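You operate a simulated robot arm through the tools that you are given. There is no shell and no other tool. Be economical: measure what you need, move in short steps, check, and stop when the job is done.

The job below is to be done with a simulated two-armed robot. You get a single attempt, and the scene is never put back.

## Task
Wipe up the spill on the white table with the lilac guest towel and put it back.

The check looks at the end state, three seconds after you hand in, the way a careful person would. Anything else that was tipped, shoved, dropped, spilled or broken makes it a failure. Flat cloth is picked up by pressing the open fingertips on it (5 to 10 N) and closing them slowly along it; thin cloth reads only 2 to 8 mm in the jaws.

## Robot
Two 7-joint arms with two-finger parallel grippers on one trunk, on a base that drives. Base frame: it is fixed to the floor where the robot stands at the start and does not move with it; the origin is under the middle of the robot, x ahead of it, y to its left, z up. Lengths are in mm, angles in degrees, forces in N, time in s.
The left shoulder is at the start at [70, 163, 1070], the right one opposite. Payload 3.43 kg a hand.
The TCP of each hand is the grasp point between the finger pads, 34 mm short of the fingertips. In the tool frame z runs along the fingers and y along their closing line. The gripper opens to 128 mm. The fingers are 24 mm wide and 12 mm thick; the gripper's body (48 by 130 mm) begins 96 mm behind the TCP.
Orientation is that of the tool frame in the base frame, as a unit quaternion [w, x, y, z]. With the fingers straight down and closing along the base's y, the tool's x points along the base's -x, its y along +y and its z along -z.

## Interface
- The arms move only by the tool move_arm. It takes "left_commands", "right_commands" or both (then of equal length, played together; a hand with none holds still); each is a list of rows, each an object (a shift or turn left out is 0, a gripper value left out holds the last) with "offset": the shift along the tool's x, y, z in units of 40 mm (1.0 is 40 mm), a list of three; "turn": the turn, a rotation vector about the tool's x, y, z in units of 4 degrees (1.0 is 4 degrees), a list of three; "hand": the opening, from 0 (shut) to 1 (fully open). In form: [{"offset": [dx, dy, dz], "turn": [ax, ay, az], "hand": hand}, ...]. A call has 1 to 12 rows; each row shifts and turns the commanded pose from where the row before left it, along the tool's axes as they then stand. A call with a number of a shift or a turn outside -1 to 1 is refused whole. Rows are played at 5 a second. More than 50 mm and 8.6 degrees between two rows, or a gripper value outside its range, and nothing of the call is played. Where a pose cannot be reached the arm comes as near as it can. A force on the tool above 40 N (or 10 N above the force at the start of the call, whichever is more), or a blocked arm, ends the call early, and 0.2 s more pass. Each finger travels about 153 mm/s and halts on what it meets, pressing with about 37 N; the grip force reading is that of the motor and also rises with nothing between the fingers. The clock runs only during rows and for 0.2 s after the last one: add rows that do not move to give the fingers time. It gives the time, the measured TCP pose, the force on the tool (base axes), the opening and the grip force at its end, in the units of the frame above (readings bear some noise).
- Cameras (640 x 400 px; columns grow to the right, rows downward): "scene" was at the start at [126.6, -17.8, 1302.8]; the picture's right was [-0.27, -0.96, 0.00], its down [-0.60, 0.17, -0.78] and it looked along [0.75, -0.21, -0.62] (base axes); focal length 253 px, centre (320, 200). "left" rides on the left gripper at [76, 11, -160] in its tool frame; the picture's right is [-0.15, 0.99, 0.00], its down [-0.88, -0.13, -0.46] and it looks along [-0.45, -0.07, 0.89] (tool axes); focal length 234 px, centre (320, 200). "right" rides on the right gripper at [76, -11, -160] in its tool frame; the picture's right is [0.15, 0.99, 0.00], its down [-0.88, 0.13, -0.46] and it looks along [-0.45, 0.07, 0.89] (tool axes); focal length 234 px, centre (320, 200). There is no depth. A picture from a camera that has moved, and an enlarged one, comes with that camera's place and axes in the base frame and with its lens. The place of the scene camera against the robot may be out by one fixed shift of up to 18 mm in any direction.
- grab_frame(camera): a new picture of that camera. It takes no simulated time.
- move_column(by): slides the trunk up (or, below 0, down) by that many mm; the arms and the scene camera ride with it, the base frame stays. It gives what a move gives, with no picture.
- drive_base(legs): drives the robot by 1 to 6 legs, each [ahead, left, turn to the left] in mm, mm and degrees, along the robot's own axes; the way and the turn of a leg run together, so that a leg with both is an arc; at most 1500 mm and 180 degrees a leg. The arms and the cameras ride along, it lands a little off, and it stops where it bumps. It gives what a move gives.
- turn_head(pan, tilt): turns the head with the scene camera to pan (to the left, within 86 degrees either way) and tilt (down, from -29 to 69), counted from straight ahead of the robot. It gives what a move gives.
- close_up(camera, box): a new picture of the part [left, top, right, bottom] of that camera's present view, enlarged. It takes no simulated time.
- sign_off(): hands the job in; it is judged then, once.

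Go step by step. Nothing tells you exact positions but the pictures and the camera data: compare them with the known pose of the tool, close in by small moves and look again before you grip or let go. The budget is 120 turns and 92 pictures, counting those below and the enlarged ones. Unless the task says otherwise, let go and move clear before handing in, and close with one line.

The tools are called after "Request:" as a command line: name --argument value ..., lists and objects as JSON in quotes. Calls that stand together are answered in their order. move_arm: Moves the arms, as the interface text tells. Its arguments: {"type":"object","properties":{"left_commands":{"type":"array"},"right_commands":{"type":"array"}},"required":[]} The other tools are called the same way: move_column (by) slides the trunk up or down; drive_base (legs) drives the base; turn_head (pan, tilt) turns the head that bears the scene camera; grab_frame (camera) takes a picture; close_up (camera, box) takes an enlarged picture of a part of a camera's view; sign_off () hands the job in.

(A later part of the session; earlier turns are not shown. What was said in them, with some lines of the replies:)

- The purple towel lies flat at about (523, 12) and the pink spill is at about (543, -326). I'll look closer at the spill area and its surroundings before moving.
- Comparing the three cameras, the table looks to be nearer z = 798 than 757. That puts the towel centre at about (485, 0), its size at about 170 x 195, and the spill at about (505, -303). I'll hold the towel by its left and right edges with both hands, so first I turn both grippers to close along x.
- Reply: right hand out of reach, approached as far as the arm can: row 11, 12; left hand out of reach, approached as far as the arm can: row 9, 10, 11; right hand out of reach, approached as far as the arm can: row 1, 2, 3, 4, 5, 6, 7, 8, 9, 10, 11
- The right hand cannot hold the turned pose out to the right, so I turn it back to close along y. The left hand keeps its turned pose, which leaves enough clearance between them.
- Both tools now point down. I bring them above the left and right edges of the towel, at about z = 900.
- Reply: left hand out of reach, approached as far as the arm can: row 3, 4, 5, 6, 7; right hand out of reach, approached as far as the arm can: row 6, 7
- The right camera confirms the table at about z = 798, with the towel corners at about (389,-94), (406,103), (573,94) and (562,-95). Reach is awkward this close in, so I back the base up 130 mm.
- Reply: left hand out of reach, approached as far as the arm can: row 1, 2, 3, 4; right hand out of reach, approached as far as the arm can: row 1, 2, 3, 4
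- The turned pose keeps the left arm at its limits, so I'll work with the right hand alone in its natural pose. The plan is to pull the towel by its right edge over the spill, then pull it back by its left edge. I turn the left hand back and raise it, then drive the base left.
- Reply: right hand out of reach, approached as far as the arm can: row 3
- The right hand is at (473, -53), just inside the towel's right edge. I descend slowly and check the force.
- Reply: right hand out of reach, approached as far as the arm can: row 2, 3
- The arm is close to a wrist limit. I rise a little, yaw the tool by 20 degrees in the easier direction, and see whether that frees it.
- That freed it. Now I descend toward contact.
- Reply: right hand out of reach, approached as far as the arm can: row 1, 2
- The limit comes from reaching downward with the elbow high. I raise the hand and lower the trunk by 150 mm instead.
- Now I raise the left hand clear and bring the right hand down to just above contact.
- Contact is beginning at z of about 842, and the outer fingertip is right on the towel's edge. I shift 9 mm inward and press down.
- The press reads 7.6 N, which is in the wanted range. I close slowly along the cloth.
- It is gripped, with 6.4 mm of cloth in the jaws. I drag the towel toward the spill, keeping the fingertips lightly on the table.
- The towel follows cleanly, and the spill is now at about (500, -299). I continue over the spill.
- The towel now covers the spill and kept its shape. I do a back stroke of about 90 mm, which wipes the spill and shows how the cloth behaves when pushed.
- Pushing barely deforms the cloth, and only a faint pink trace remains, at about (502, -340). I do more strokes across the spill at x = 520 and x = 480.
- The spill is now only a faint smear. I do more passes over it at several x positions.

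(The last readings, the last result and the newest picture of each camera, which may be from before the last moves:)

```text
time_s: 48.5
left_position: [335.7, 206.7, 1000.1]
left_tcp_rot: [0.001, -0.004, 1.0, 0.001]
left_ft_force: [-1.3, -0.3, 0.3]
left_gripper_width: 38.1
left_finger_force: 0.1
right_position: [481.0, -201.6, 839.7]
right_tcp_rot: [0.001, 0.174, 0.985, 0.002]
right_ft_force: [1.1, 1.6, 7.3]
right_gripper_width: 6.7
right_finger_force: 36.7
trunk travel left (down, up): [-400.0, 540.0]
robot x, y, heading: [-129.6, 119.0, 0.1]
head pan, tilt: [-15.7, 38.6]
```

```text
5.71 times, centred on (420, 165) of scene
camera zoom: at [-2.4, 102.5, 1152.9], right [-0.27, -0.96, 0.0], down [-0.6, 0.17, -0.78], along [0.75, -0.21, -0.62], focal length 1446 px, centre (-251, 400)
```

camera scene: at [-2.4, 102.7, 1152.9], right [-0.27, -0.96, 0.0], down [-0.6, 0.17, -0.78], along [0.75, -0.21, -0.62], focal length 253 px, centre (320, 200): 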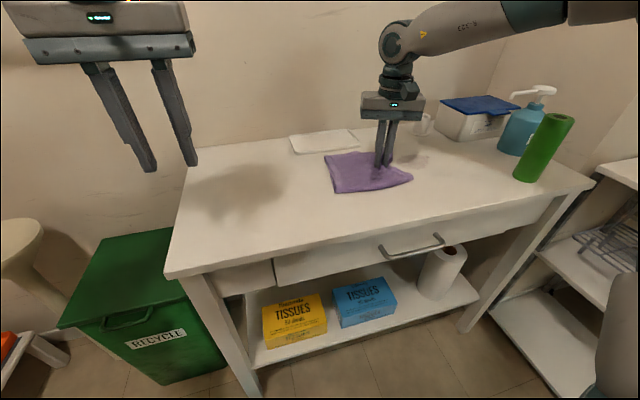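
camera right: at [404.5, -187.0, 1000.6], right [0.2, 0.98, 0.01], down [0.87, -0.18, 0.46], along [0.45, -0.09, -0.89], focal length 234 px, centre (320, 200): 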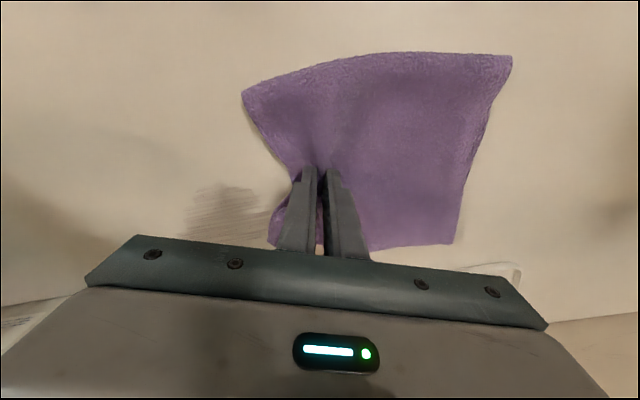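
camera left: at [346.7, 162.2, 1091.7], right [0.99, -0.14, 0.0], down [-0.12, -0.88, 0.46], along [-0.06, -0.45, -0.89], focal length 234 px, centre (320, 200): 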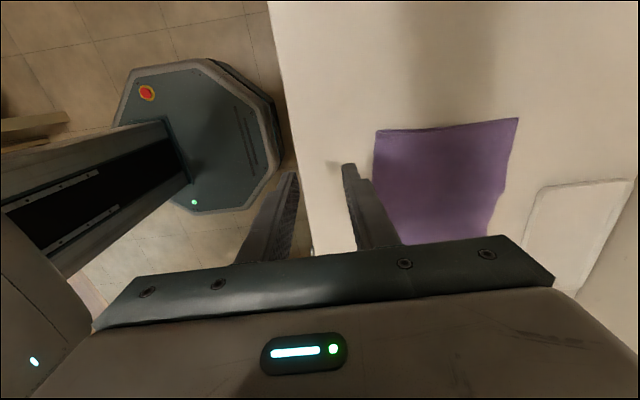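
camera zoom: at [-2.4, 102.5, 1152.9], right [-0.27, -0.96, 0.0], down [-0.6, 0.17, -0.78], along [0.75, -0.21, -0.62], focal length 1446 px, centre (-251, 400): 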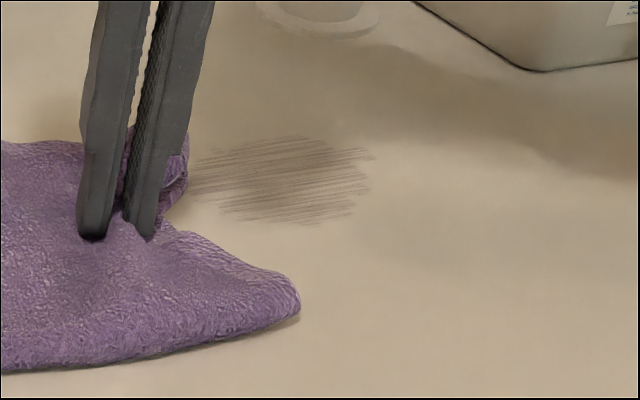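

Streaks remain over about x 468–535, y -260 to -358. I continue with denser strokes and slightly more pressure, including cross strokes.

Request:
move_arm --right_commands '[{"offset": [-0.34, -0.94, 0.03]}, {"offset": [-0.34, -0.94, 0]}, {"offset": [-0.34, -0.94, 0]}, {"offset": [-0.34, -0.94, 0]}, {"offset": [-0.28, 0.1, 0]}, {"offset": [0.34, 0.94, 0]}, {"offset": [0.34, 0.94, 0]}, {"offset": [0.34, 0.94, 0]}, {"offset": [-0.28, 0.1, 0]}, {"offset": [-0.34, -0.94, 0]}, {"offset": [-0.34, -0.94, 0]}, {"offset": [-0.34, -0.94, 0]}]'

Request:
move_arm --right_commands '[{"offset": [-0.28, 0.1, 0]}, {"offset": [0.34, 0.94, 0]}, {"offset": [0.34, 0.94, 0]}, {"offset": [0.34, 0.94, 0]}, {"offset": [-0.28, 0.1, 0]}, {"offset": [-0.34, -0.94, 0]}, {"offset": [-0.34, -0.94, 0]}, {"offset": [-0.34, -0.94, 0]}, {"offset": [-0.2, 0.07, 0]}, {"offset": [0.34, 0.94, 0]}, {"offset": [0.34, 0.94, 0]}, {"offset": [0.34, 0.94, 0]}]'

Request:
move_arm --right_commands '[{"offset": [-0.17, -0.47, 0]}, {"offset": [0.82, -0.3, 0]}, {"offset": [0.82, -0.3, 0]}, {"offset": [-0.17, -0.47, 0]}, {"offset": [-0.82, 0.3, 0]}, {"offset": [-0.82, 0.3, 0]}, {"offset": [-0.17, -0.47, 0]}, {"offset": [0.82, -0.3, 0]}, {"offset": [0.82, -0.3, 0]}, {"offset": [-0.17, -0.47, 0]}, {"offset": [-0.82, 0.3, 0]}, {"offset": [-0.82, 0.3, 0]}]'

Request:
move_arm --right_commands '[{"offset": [-0.17, -0.47, 0]}, {"offset": [0.82, -0.3, 0]}, {"offset": [0.82, -0.3, 0]}, {"offset": [-0.17, -0.47, 0]}, {"offset": [-0.82, 0.3, 0]}, {"offset": [-0.82, 0.3, 0]}, {"offset": [0.82, -0.3, 0]}, {"offset": [0.34, 0.94, 0]}, {"offset": [0.34, 0.94, 0]}, {"offset": [0.34, 0.94, 0]}, {"offset": [0.34, 0.94, 0]}, {"offset": [0.34, 0.94, 0]}]'

Request:
grab_frame --camera "right"

Request:
close_up --camera "scene" --box '[350, 120, 490, 210]'

```text
time_s: 51.1
left_position: [335.3, 208.1, 1000.1]
left_tcp_rot: [-0.001, -0.005, 1.0, -0.001]
left_ft_force: [-0.9, -0.3, 0.0]
left_gripper_width: 38.2
left_finger_force: 0.0
right_position: [503.1, -362.4, 839.4]
right_tcp_rot: [0.002, 0.173, 0.985, 0.002]
right_ft_force: [1.6, 5.5, 15.3]
right_gripper_width: 6.9
right_finger_force: 37.4
trunk travel left (down, up): [-400.0, 540.0]
robot x, y, heading: [-126.2, 122.2, 0.2]
head pan, tilt: [-15.7, 38.6]
```

```text
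time_s: 53.7
left_position: [334.5, 207.8, 999.1]
left_tcp_rot: [0.001, -0.004, 1.0, 0.0]
left_ft_force: [-0.1, 1.1, -0.7]
left_gripper_width: 38.4
left_finger_force: 0.0
right_position: [534.9, -242.2, 840.8]
right_tcp_rot: [0.001, 0.174, 0.985, 0.002]
right_ft_force: [-0.2, -5.1, 18.1]
right_gripper_width: 6.5
right_finger_force: 36.5
trunk travel left (down, up): [-400.0, 540.0]
robot x, y, heading: [-126.8, 121.8, -0.2]
head pan, tilt: [-15.7, 38.6]
```

```text
time_s: 56.3
left_position: [334.8, 206.8, 999.3]
left_tcp_rot: [0.0, -0.004, 1.0, -0.001]
left_ft_force: [-0.3, 0.4, 0.2]
left_gripper_width: 38.5
left_finger_force: 0.1
right_position: [533.2, -322.9, 839.8]
right_tcp_rot: [0.001, 0.175, 0.985, 0.002]
right_ft_force: [-3.5, 1.1, 14.7]
right_gripper_width: 6.5
right_finger_force: 37.1
trunk travel left (down, up): [-400.0, 540.0]
robot x, y, heading: [-129.2, 120.8, -0.1]
head pan, tilt: [-15.7, 38.6]
```

```text
time_s: 58.9
left_position: [335.5, 205.5, 999.3]
left_tcp_rot: [0.0, -0.005, 1.0, 0.0]
left_ft_force: [-0.8, 0.3, 0.0]
left_gripper_width: 38.3
left_finger_force: 0.0
right_position: [499.8, -163.1, 838.8]
right_tcp_rot: [0.001, 0.175, 0.985, 0.003]
right_ft_force: [0.2, -3.2, 12.6]
right_gripper_width: 6.6
right_finger_force: 37.3
trunk travel left (down, up): [-400.0, 540.0]
robot x, y, heading: [-127.9, 119.1, -0.0]
head pan, tilt: [-15.7, 38.6]
```

```text
64 pictures are left
camera right: at [424.2, -148.1, 999.9], right [0.2, 0.98, 0.01], down [0.87, -0.18, 0.46], along [0.45, -0.09, -0.89], focal length 234 px, centre (320, 200)
```

right: 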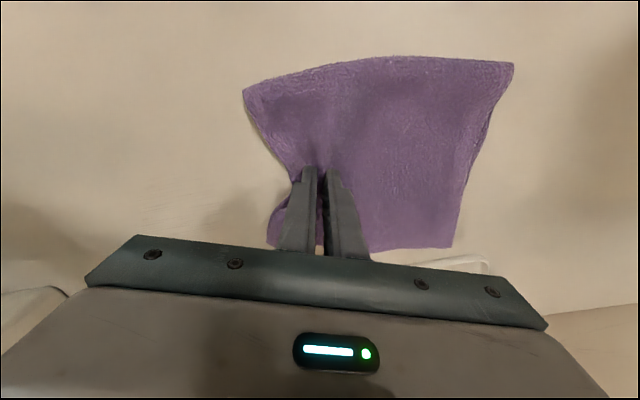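

```text
4.44 times, centred on (420, 165) of scene
camera zoom: at [-2.5, 102.9, 1153.0], right [-0.27, -0.96, 0.0], down [-0.6, 0.17, -0.78], along [0.75, -0.21, -0.62], focal length 1124 px, centre (-124, 356)
```

zoom: 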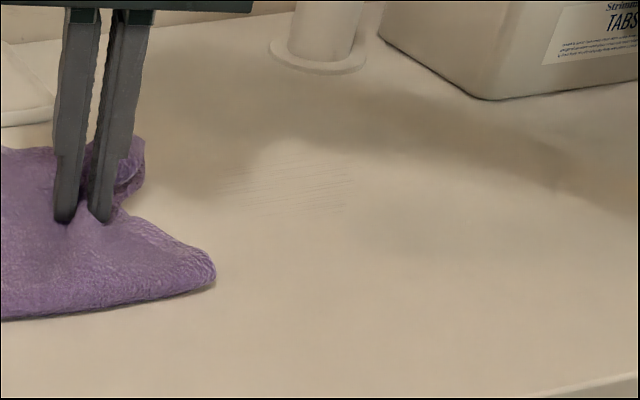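

Almost gone, with only hairline streaks left. I repeat the pattern once more.

Request:
move_arm --right_commands '[{"offset": [0.12, -0.98, 0]}, {"offset": [0.12, -0.98, 0]}, {"offset": [-0.34, -0.94, 0]}, {"offset": [-0.34, -0.94, 0]}, {"offset": [-0.34, -0.94, 0]}, {"offset": [-0.28, 0.1, 0]}, {"offset": [0.34, 0.94, 0]}, {"offset": [0.34, 0.94, 0]}, {"offset": [0.34, 0.94, 0]}, {"offset": [-0.28, 0.1, 0]}, {"offset": [-0.34, -0.94, 0]}, {"offset": [-0.34, -0.94, 0]}]'

Request:
move_arm --right_commands '[{"offset": [-0.34, -0.94, 0]}, {"offset": [-0.28, 0.1, 0]}, {"offset": [0.34, 0.94, 0]}, {"offset": [0.34, 0.94, 0]}, {"offset": [0.34, 0.94, 0]}, {"offset": [-0.28, 0.1, 0]}, {"offset": [-0.34, -0.94, 0]}, {"offset": [-0.34, -0.94, 0]}, {"offset": [-0.34, -0.94, 0]}, {"offset": [-0.25, 0.09, 0]}, {"offset": [0.34, 0.94, 0]}, {"offset": [0.34, 0.94, 0]}]'

Request:
move_arm --right_commands '[{"offset": [0.34, 0.94, 0]}, {"offset": [0.82, -0.3, 0]}, {"offset": [0.82, -0.3, 0]}, {"offset": [-0.17, -0.47, 0]}, {"offset": [-0.82, 0.3, 0]}, {"offset": [-0.82, 0.3, 0]}, {"offset": [-0.17, -0.47, 0]}, {"offset": [0.82, -0.3, 0]}, {"offset": [0.82, -0.3, 0]}, {"offset": [-0.17, -0.47, 0]}, {"offset": [-0.82, 0.3, 0]}, {"offset": [-0.82, 0.3, 0]}]'

Request:
move_arm --right_commands '[{"offset": [-0.17, -0.47, 0]}, {"offset": [0.82, -0.3, 0]}, {"offset": [0.82, -0.3, 0]}, {"offset": [-0.17, -0.47, 0]}, {"offset": [-0.82, 0.3, 0]}, {"offset": [-0.82, 0.3, 0]}, {"offset": [0.82, -0.3, 0]}, {"offset": [0.34, 0.94, 0]}, {"offset": [0.34, 0.94, 0]}, {"offset": [0.34, 0.94, 0]}, {"offset": [0.34, 0.94, 0]}, {"offset": [0.34, 0.94, 0]}]'

Request:
grab_frame --camera "right"

Request:
close_up --camera "scene" --box '[350, 120, 490, 210]'

```text
time_s: 61.5
left_position: [335.4, 207.6, 1000.4]
left_tcp_rot: [0.0, -0.005, 1.0, 0.0]
left_ft_force: [-0.8, 0.1, -0.8]
left_gripper_width: 38.2
left_finger_force: 0.1
right_position: [490.7, -312.3, 839.0]
right_tcp_rot: [0.0, 0.173, 0.985, 0.002]
right_ft_force: [0.2, 4.8, 14.1]
right_gripper_width: 6.7
right_finger_force: 37.1
trunk travel left (down, up): [-400.0, 540.0]
robot x, y, heading: [-130.2, 123.9, 0.1]
head pan, tilt: [-15.7, 38.6]
```

```text
time_s: 64.1
left_position: [336.0, 207.4, 1000.2]
left_tcp_rot: [0.0, -0.004, 1.0, -0.001]
left_ft_force: [0.8, 0.4, -1.1]
left_gripper_width: 38.3
left_finger_force: 0.0
right_position: [523.2, -273.8, 840.2]
right_tcp_rot: [0.002, 0.175, 0.985, 0.002]
right_ft_force: [-0.4, -4.5, 18.1]
right_gripper_width: 6.7
right_finger_force: 37.5
trunk travel left (down, up): [-400.0, 540.0]
robot x, y, heading: [-126.7, 122.5, 0.1]
head pan, tilt: [-15.7, 38.6]
```

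```text
time_s: 66.7
left_position: [336.5, 205.7, 999.6]
left_tcp_rot: [0.0, -0.005, 1.0, 0.0]
left_ft_force: [0.6, 0.8, -0.6]
left_gripper_width: 38.4
left_finger_force: 0.1
right_position: [522.8, -294.1, 841.1]
right_tcp_rot: [0.0, 0.175, 0.985, 0.003]
right_ft_force: [-2.9, 0.6, 11.8]
right_gripper_width: 6.5
right_finger_force: 37.1
trunk travel left (down, up): [-400.0, 540.0]
robot x, y, heading: [-127.3, 120.1, 0.1]
head pan, tilt: [-15.7, 38.6]
```

```text
time_s: 69.3
left_position: [336.4, 207.2, 998.9]
left_tcp_rot: [0.0, -0.004, 1.0, 0.0]
left_ft_force: [-0.9, -0.1, 1.1]
left_gripper_width: 38.2
left_finger_force: 0.1
right_position: [487.5, -134.7, 840.5]
right_tcp_rot: [0.001, 0.175, 0.985, 0.003]
right_ft_force: [1.2, -3.8, 12.2]
right_gripper_width: 6.9
right_finger_force: 36.9
trunk travel left (down, up): [-400.0, 540.0]
robot x, y, heading: [-130.4, 117.9, 0.1]
head pan, tilt: [-15.7, 38.6]
```

```text
62 pictures are left
camera right: at [412.2, -119.5, 1000.1], right [0.2, 0.98, 0.01], down [0.87, -0.18, 0.46], along [0.45, -0.09, -0.89], focal length 234 px, centre (320, 200)
```

right: 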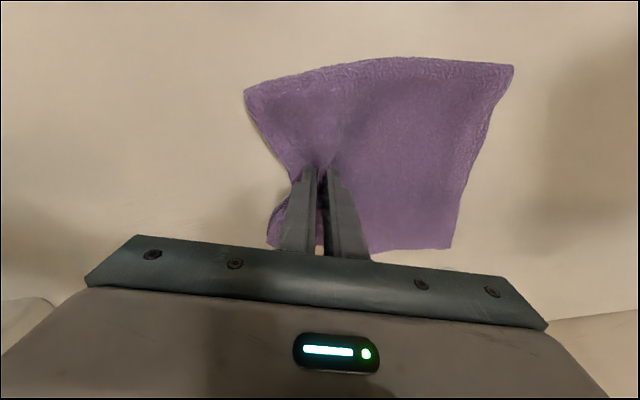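

```text
4.44 times, centred on (420, 165) of scene
camera zoom: at [-2.3, 102.8, 1152.9], right [-0.27, -0.96, 0.0], down [-0.6, 0.17, -0.78], along [0.75, -0.21, -0.62], focal length 1124 px, centre (-124, 356)
```

zoom: 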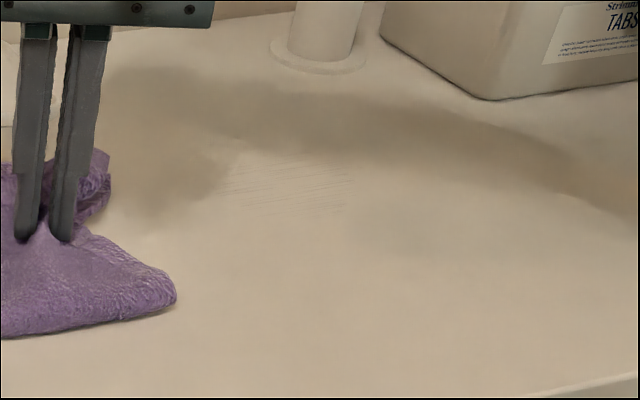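

Faint hairlines remain, apparently reaching out to x of about 545. One more round covers x 480–550.

Request:
move_arm --right_commands '[{"offset": [-0.59, -0.74, 0]}, {"offset": [-0.59, -0.74, 0]}, {"offset": [-0.59, -0.74, 0]}, {"offset": [-0.34, -0.94, 0]}, {"offset": [-0.34, -0.94, 0]}, {"offset": [-0.34, -0.94, 0]}, {"offset": [-0.28, 0.1, 0]}, {"offset": [0.34, 0.94, 0]}, {"offset": [0.34, 0.94, 0]}, {"offset": [0.34, 0.94, 0]}, {"offset": [-0.28, 0.1, 0]}, {"offset": [-0.34, -0.94, 0]}]'

Request:
move_arm --right_commands '[{"offset": [-0.34, -0.94, 0]}, {"offset": [-0.34, -0.94, 0]}, {"offset": [0.9, -0.33, 0]}, {"offset": [0.34, 0.94, 0]}, {"offset": [0.34, 0.94, 0]}, {"offset": [0.34, 0.94, 0]}, {"offset": [0.2, -0.07, 0]}, {"offset": [-0.34, -0.94, 0]}, {"offset": [-0.34, -0.94, 0]}, {"offset": [-0.34, -0.94, 0]}, {"offset": [0.3, -0.1, 0]}, {"offset": [0.34, 0.94, 0]}]'

Request:
move_arm --right_commands '[{"offset": [0.34, 0.94, 0]}, {"offset": [0.34, 0.94, 0]}, {"offset": [-0.8, 0.3, 0]}, {"offset": [-0.34, -0.94, 0]}, {"offset": [-0.34, -0.94, 0]}, {"offset": [-0.34, -0.94, 0]}, {"offset": [0.22, -0.08, 0]}, {"offset": [0.34, 0.94, 0]}, {"offset": [0.34, 0.94, 0]}, {"offset": [0.34, 0.94, 0]}, {"offset": [0.34, 0.94, 0]}, {"offset": [0.34, 0.94, 0]}]'

Request:
close_up --camera "scene" --box '[350, 120, 490, 210]'

Request:
grab_frame --camera "right"

```text
time_s: 71.9
left_position: [336.1, 207.8, 999.0]
left_tcp_rot: [0.0, -0.006, 1.0, 0.0]
left_ft_force: [-1.1, -0.7, -0.3]
left_gripper_width: 38.4
left_finger_force: 0.0
right_position: [548.2, -280.7, 840.4]
right_tcp_rot: [0.002, 0.173, 0.985, 0.003]
right_ft_force: [0.8, 4.0, 9.6]
right_gripper_width: 6.8
right_finger_force: 37.2
trunk travel left (down, up): [-400.0, 540.0]
robot x, y, heading: [-129.8, 121.7, 0.3]
head pan, tilt: [-15.7, 38.6]
```

```text
time_s: 74.5
left_position: [336.6, 207.3, 998.7]
left_tcp_rot: [0.0, -0.005, 1.0, -0.001]
left_ft_force: [-0.2, 0.2, 0.7]
left_gripper_width: 38.1
left_finger_force: 0.1
right_position: [487.2, -321.7, 840.3]
right_tcp_rot: [0.001, 0.175, 0.985, 0.001]
right_ft_force: [-0.8, -3.3, 12.7]
right_gripper_width: 6.6
right_finger_force: 37.5
trunk travel left (down, up): [-400.0, 540.0]
robot x, y, heading: [-126.1, 120.5, -0.2]
head pan, tilt: [-15.7, 38.6]
```

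```text
time_s: 77.1
left_position: [337.4, 206.4, 999.5]
left_tcp_rot: [0.0, -0.004, 1.0, 0.0]
left_ft_force: [-0.1, 0.4, 0.1]
left_gripper_width: 38.2
left_finger_force: 0.1
right_position: [512.8, -161.4, 840.1]
right_tcp_rot: [0.001, 0.174, 0.985, 0.002]
right_ft_force: [-0.3, -3.5, 10.3]
right_gripper_width: 6.7
right_finger_force: 36.8
trunk travel left (down, up): [-400.0, 540.0]
robot x, y, heading: [-124.9, 121.7, 0.2]
head pan, tilt: [-15.7, 38.6]
```

```text
4.44 times, centred on (420, 165) of scene
camera zoom: at [-2.4, 102.9, 1153.0], right [-0.27, -0.96, 0.0], down [-0.6, 0.17, -0.78], along [0.75, -0.21, -0.62], focal length 1124 px, centre (-124, 356)
```

zoom: 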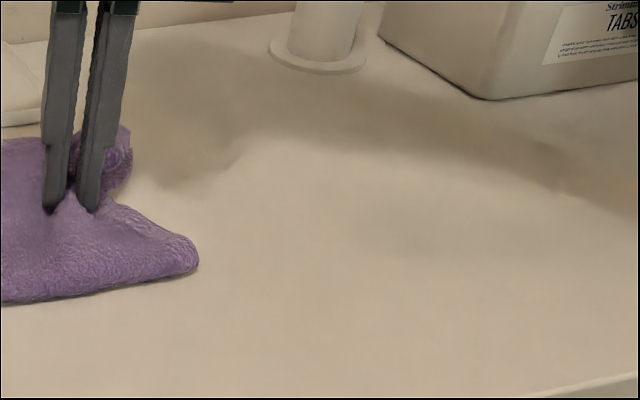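

```text
59 pictures are left
camera right: at [437.6, -146.5, 1000.1], right [0.2, 0.98, 0.01], down [0.87, -0.18, 0.46], along [0.45, -0.09, -0.89], focal length 234 px, centre (320, 200)
```

right: 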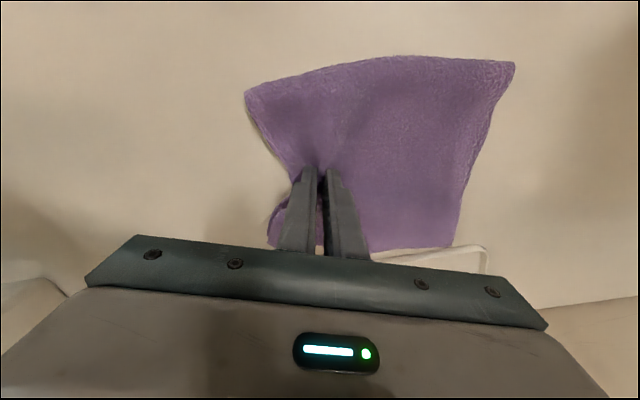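

The table is clean. I slide the towel back to the original grip position, (482, -52).

Request:
move_arm --right_commands '[{"offset": [0.416, 0.58, -0.03]}, {"offset": [0.416, 0.58, 0]}, {"offset": [0.416, 0.58, 0]}, {"offset": [0.416, 0.58, 0]}, {}]'

Request:
grab_frame --camera "right"

Request:
close_up --camera "scene" --box '[240, 120, 380, 220]'

```text
time_s: 78.3
left_position: [335.3, 206.3, 998.6]
left_tcp_rot: [0.0, -0.005, 1.0, 0.001]
left_ft_force: [-0.5, -0.2, -0.6]
left_gripper_width: 38.4
left_finger_force: 0.0
right_position: [483.2, -51.7, 842.6]
right_tcp_rot: [0.0, 0.175, 0.985, 0.002]
right_ft_force: [-0.7, -0.8, 2.7]
right_gripper_width: 6.8
right_finger_force: 36.5
trunk travel left (down, up): [-400.0, 540.0]
robot x, y, heading: [-124.7, 119.4, 0.1]
head pan, tilt: [-15.7, 38.6]
```

```text
58 pictures are left
camera right: at [408.1, -36.8, 1002.0], right [0.2, 0.98, 0.01], down [0.87, -0.18, 0.46], along [0.45, -0.09, -0.89], focal length 234 px, centre (320, 200)
```

right: 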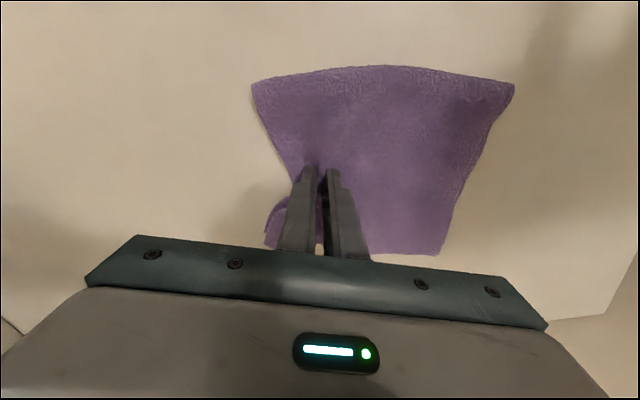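

```text
4.00 times, centred on (310, 170) of scene
camera zoom: at [-1.9, 102.7, 1152.8], right [-0.27, -0.96, 0.0], down [-0.6, 0.17, -0.78], along [0.75, -0.21, -0.62], focal length 1012 px, centre (360, 320)
```

zoom: 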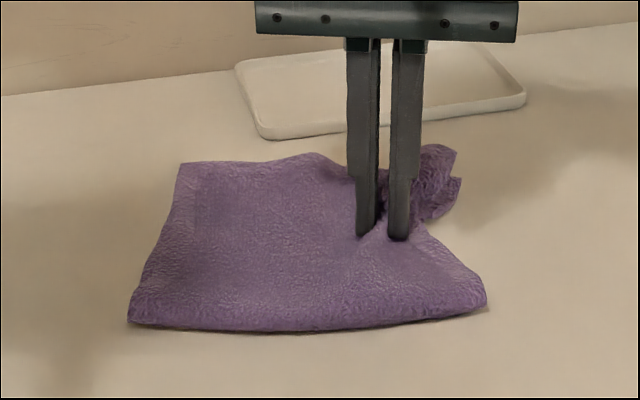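

The left side of the towel sits about 30 mm too far forward. I release first by pressing lightly and opening slowly, so the fold spreads back out.

Request:
move_arm --right_commands '[{"offset": [0, 0, 0.05]}, {"hand": 0.06}, {"hand": 0.1}, {"hand": 0.14}, {"hand": 0.18}, {"hand": 0.22}, {"hand": 0.26}, {"hand": 0.3}, {}, {"offset": [0, 0, -0.5]}, {"offset": [0, 0, -0.8]}, {}]'

Request:
grab_frame --camera "right"

Request:
close_up --camera "scene" --box '[240, 120, 380, 220]'

```text
time_s: 80.9
left_position: [336.0, 206.2, 999.3]
left_tcp_rot: [0.0, -0.005, 1.0, 0.0]
left_ft_force: [0.6, -0.2, -0.3]
left_gripper_width: 38.3
left_finger_force: 0.1
right_position: [481.7, -55.1, 891.2]
right_tcp_rot: [0.001, 0.175, 0.985, 0.003]
right_ft_force: [-0.4, -0.2, 0.1]
right_gripper_width: 38.4
right_finger_force: 0.1
right hand out of reach, approached as far as the arm can: row 11
trunk travel left (down, up): [-400.0, 540.0]
robot x, y, heading: [-126.2, 121.3, -0.1]
head pan, tilt: [-15.7, 38.6]
```

```text
56 pictures are left
camera right: at [406.1, -39.9, 1051.7], right [0.2, 0.98, 0.01], down [0.87, -0.18, 0.46], along [0.45, -0.09, -0.89], focal length 234 px, centre (320, 200)
```

right: 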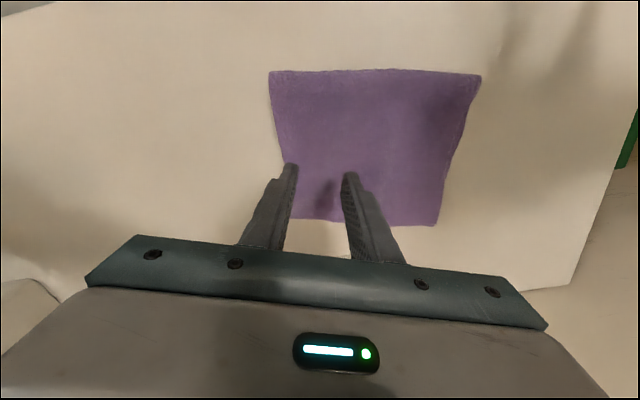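

```text
4.00 times, centred on (310, 170) of scene
camera zoom: at [-1.1, 102.6, 1152.7], right [-0.27, -0.96, 0.0], down [-0.6, 0.17, -0.78], along [0.75, -0.21, -0.62], focal length 1012 px, centre (360, 320)
```

zoom: 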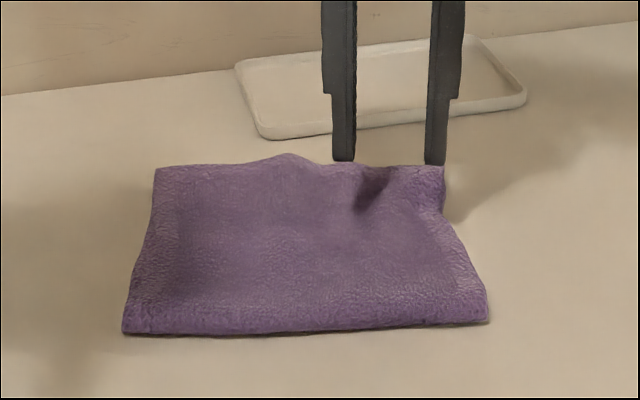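

It flattened well, but it sits rotated about 8° from the original. The left edge is about 27 mm too far forward, so I drive left 110 mm, pinch near the left edge and pull it back.

Request:
drive_base --legs '[[0, 110, 0]]'

Request:
grab_frame --camera "right"

```text
time_s: 82.1
left_position: [336.5, 316.7, 999.6]
left_tcp_rot: [0.0, -0.004, 1.0, 0.0]
left_ft_force: [-0.2, 0.4, -0.3]
left_gripper_width: 38.5
left_finger_force: 0.0
right_position: [481.6, 55.4, 891.8]
right_tcp_rot: [0.001, 0.174, 0.985, 0.004]
right_ft_force: [0.7, 0.7, 0.3]
right_gripper_width: 38.5
right_finger_force: 0.0
trunk travel left (down, up): [-400.0, 540.0]
robot x, y, heading: [-127.1, 228.6, -0.1]
head pan, tilt: [-15.7, 38.6]
```

```text
54 pictures are left
camera right: at [405.8, 70.5, 1051.9], right [0.2, 0.98, 0.01], down [0.87, -0.18, 0.46], along [0.45, -0.09, -0.89], focal length 234 px, centre (320, 200)
```

right: 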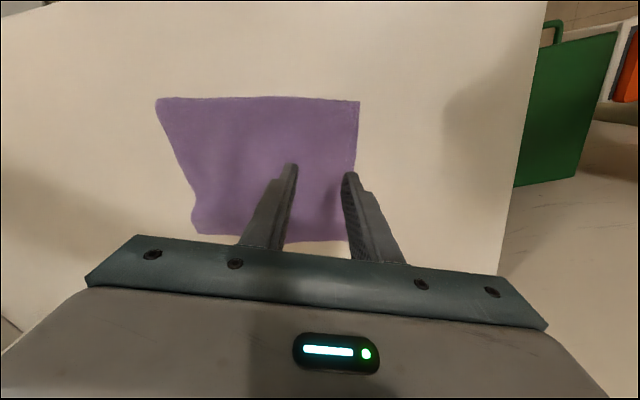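

I move to about (510, 55), near the left edge, and lower to a light press.

Request:
move_arm --right_commands '[{"offset": [-0.66, 0.24, 0]}, {"offset": [0, 0, 0.5]}, {"offset": [0, 0, 0.5]}, {"offset": [0, 0, 0.2]}, {"offset": [0, 0, 0.06]}, {}]'

Request:
grab_frame --camera "right"

```text
time_s: 83.5
left_position: [337.8, 316.9, 999.5]
left_tcp_rot: [-0.001, -0.005, 1.0, 0.0]
left_ft_force: [0.6, 0.1, 0.5]
left_gripper_width: 38.4
left_finger_force: 0.1
right_position: [486.7, 49.8, 843.5]
right_tcp_rot: [0.001, 0.175, 0.985, 0.005]
right_ft_force: [0.5, 0.6, 1.7]
right_gripper_width: 38.7
right_finger_force: 0.1
right hand out of reach, approached as far as the arm can: row 1
trunk travel left (down, up): [-400.0, 540.0]
robot x, y, heading: [-131.2, 227.0, 0.1]
head pan, tilt: [-15.7, 38.6]
```

```text
53 pictures are left
camera right: at [410.0, 64.2, 1003.8], right [0.2, 0.98, 0.01], down [0.87, -0.18, 0.46], along [0.45, -0.09, -0.89], focal length 234 px, centre (320, 200)
```

right: 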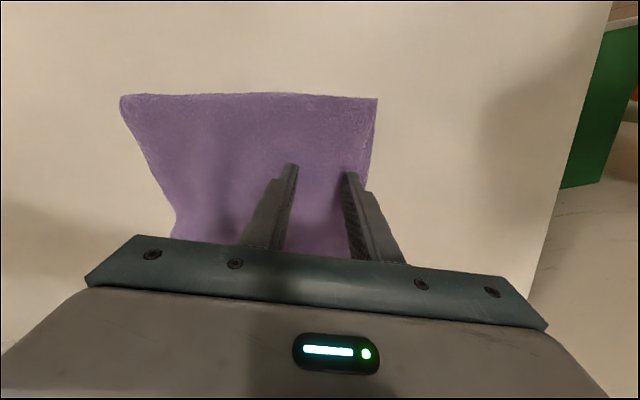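

I press and pinch here at (487, 50), then pull by about (-28, +8).

Request:
move_arm --right_commands '[{"offset": [0, 0, 0.07]}, {"hand": 0.26}, {"hand": 0.22}, {"hand": 0.18}, {"hand": 0.14}, {"hand": 0.1}, {"hand": 0.06}, {"hand": 0.03}, {"hand": 0}, {}, {}]'

Request:
move_arm --right_commands '[{"offset": [0.24, -0.02, -0.03]}, {"offset": [0.24, -0.02, 0]}, {"offset": [0.24, -0.02, 0]}, {}]'

Request:
grab_frame --camera "right"

```text
time_s: 85.9
left_position: [336.0, 315.4, 999.1]
left_tcp_rot: [-0.001, -0.004, 1.0, 0.0]
left_ft_force: [0.3, -0.1, 0.1]
left_gripper_width: 38.7
left_finger_force: 0.0
right_position: [486.4, 50.4, 841.7]
right_tcp_rot: [0.001, 0.174, 0.985, 0.004]
right_ft_force: [-0.1, 1.1, 2.8]
right_gripper_width: 6.9
right_finger_force: 37.1
trunk travel left (down, up): [-400.0, 540.0]
robot x, y, heading: [-128.8, 232.9, -0.2]
head pan, tilt: [-15.7, 38.6]
```

```text
time_s: 86.9
left_position: [336.8, 315.9, 999.7]
left_tcp_rot: [0.0, -0.004, 1.0, 0.0]
left_ft_force: [-0.7, 0.2, -0.4]
left_gripper_width: 38.4
left_finger_force: 0.0
right_position: [458.9, 56.7, 841.8]
right_tcp_rot: [0.001, 0.175, 0.985, 0.004]
right_ft_force: [-0.2, 0.3, 1.9]
right_gripper_width: 7.1
right_finger_force: 36.9
trunk travel left (down, up): [-400.0, 540.0]
robot x, y, heading: [-128.5, 229.8, -0.2]
head pan, tilt: [-15.7, 38.6]
```

```text
52 pictures are left
camera right: at [382.1, 71.7, 1002.3], right [0.2, 0.98, 0.01], down [0.87, -0.18, 0.46], along [0.45, -0.09, -0.89], focal length 234 px, centre (320, 200)
```

right: 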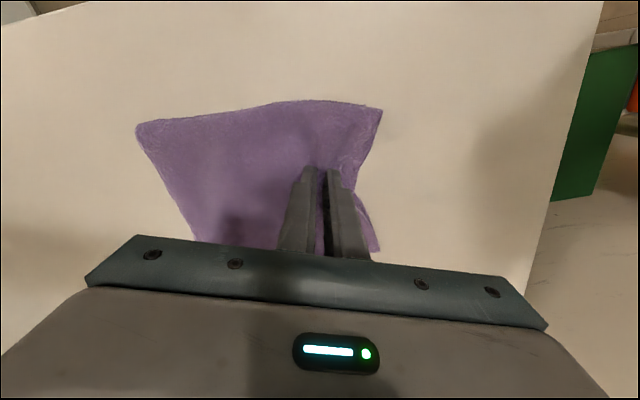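

The left corners are now close to their original spots. I release the same way and check.

Request:
move_arm --right_commands '[{"offset": [0, 0, 0.08]}, {"hand": 0.06}, {"hand": 0.1}, {"hand": 0.14}, {"hand": 0.18}, {"hand": 0.22}, {"hand": 0.26}, {"hand": 0.3}, {}, {"offset": [0, 0, -0.5]}, {"offset": [0, 0, -0.8]}, {}]'

Request:
grab_frame --camera "right"

```text
time_s: 89.5
left_position: [337.3, 315.3, 999.3]
left_tcp_rot: [-0.001, -0.005, 1.0, 0.0]
left_ft_force: [-1.5, -0.8, -0.5]
left_gripper_width: 38.4
left_finger_force: 0.1
right_position: [458.4, 56.1, 891.8]
right_tcp_rot: [-0.001, 0.174, 0.985, 0.003]
right_ft_force: [-0.4, -0.3, 0.7]
right_gripper_width: 38.4
right_finger_force: 0.0
trunk travel left (down, up): [-400.0, 540.0]
robot x, y, heading: [-128.0, 231.8, -0.1]
head pan, tilt: [-15.7, 38.6]
```

```text
51 pictures are left
camera right: at [382.7, 70.8, 1052.0], right [0.2, 0.98, 0.01], down [0.87, -0.18, 0.46], along [0.45, -0.09, -0.89], focal length 234 px, centre (320, 200)
```

right: 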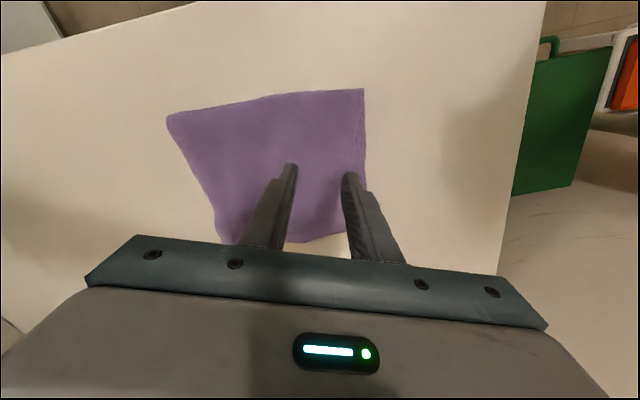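

The towel is within about 10 mm of its original corners. I move clear by raising the trunk, then do a final check.

Request:
move_column --by 150

Request:
turn_head --pan -30 --tilt 38

Request:
grab_frame --camera "scene"

Request:
grab_frame --camera "right"

```text
time_s: 91.2
left_position: [336.9, 315.7, 1148.5]
left_tcp_rot: [-0.001, -0.005, 1.0, 0.0]
left_ft_force: [0.9, -0.3, 0.7]
left_gripper_width: 38.5
left_finger_force: 0.0
right_position: [458.6, 55.6, 1042.6]
right_tcp_rot: [0.001, 0.174, 0.985, 0.004]
right_ft_force: [-0.7, -0.2, -0.3]
right_gripper_width: 38.5
right_finger_force: 0.0
trunk travel left (down, up): [-550.0, 390.0]
robot x, y, heading: [-128.5, 226.3, -0.2]
head pan, tilt: [-15.7, 38.6]
```

```text
time_s: 92.0
left_position: [337.4, 314.7, 1148.2]
left_tcp_rot: [0.001, -0.005, 1.0, 0.0]
left_ft_force: [-0.5, -0.1, -0.5]
left_gripper_width: 38.4
left_finger_force: 0.0
right_position: [458.2, 55.6, 1043.0]
right_tcp_rot: [0.001, 0.174, 0.985, 0.005]
right_ft_force: [0.1, -0.5, -0.4]
right_gripper_width: 38.3
right_finger_force: 0.0
trunk travel left (down, up): [-550.0, 390.0]
robot x, y, heading: [-127.7, 228.4, -0.1]
head pan, tilt: [-30.0, 38.0]
```

```text
50 pictures are left
camera scene: at [-9.4, 192.2, 1303.7], right [-0.5, -0.87, 0.0], down [-0.53, 0.31, -0.79], along [0.68, -0.39, -0.62], focal length 253 px, centre (320, 200)
```

scene: 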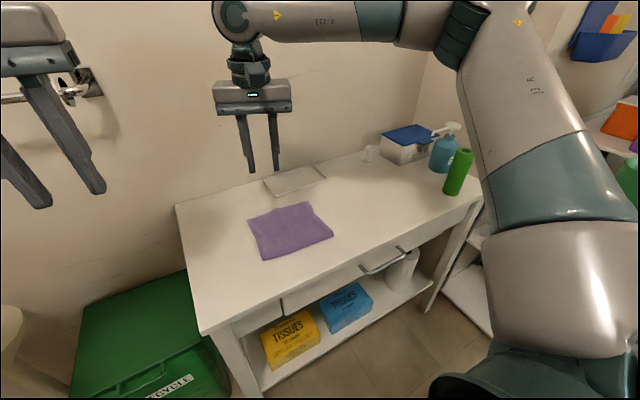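

```text
49 pictures are left
camera right: at [382.4, 70.9, 1202.2], right [0.2, 0.98, 0.01], down [0.87, -0.18, 0.46], along [0.45, -0.09, -0.89], focal length 234 px, centre (320, 200)
```

right: 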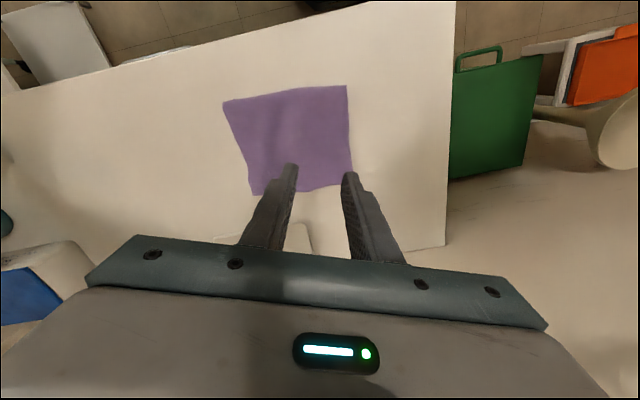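

The towel is back in place and flat. One close look at the spill spot before handing in.

Request:
close_up --camera "scene" --box '[320, 150, 440, 225]'

Request:
close_up --camera "scene" --box '[230, 180, 350, 275]'

```text
5.33 times, centred on (380, 188) of scene
camera zoom: at [-9.4, 192.2, 1303.7], right [-0.5, -0.87, 0.0], down [-0.53, 0.31, -0.79], along [0.68, -0.39, -0.62], focal length 1349 px, centre (0, 267)
```

zoom: 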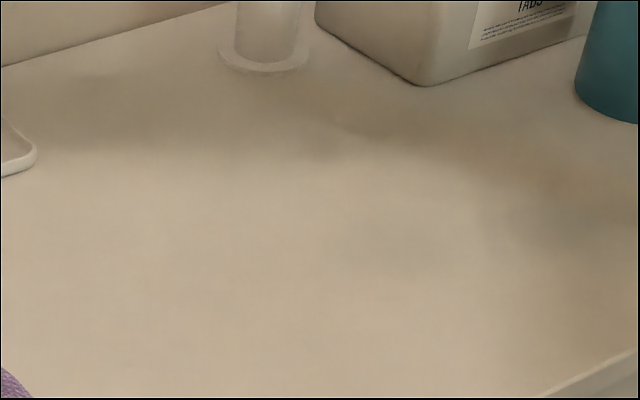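

```text
4.21 times, centred on (290, 228) of scene
camera zoom: at [-9.4, 192.2, 1303.7], right [-0.5, -0.87, 0.0], down [-0.53, 0.31, -0.79], along [0.68, -0.39, -0.62], focal length 1065 px, centre (446, 84)
```

zoom: 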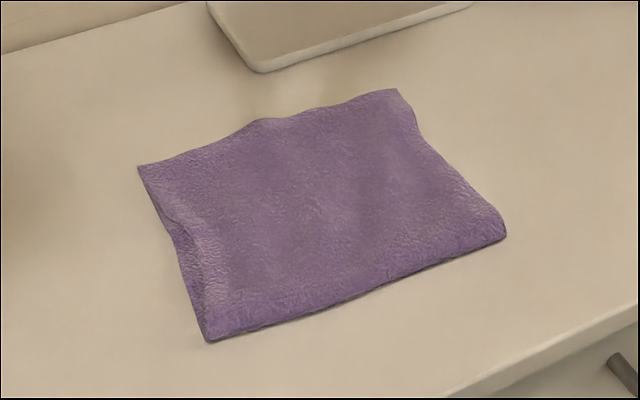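

The spill spot shows no trace, the towel lies flat where it was, and nothing else has moved, so I hand in.

Request:
sign_off

```text
The job is handed in.
```

I wiped up the spill with the lilac towel and laid it back flat, within about 10 mm of where it was; the last pictures show a clean table and nothing else disturbed.
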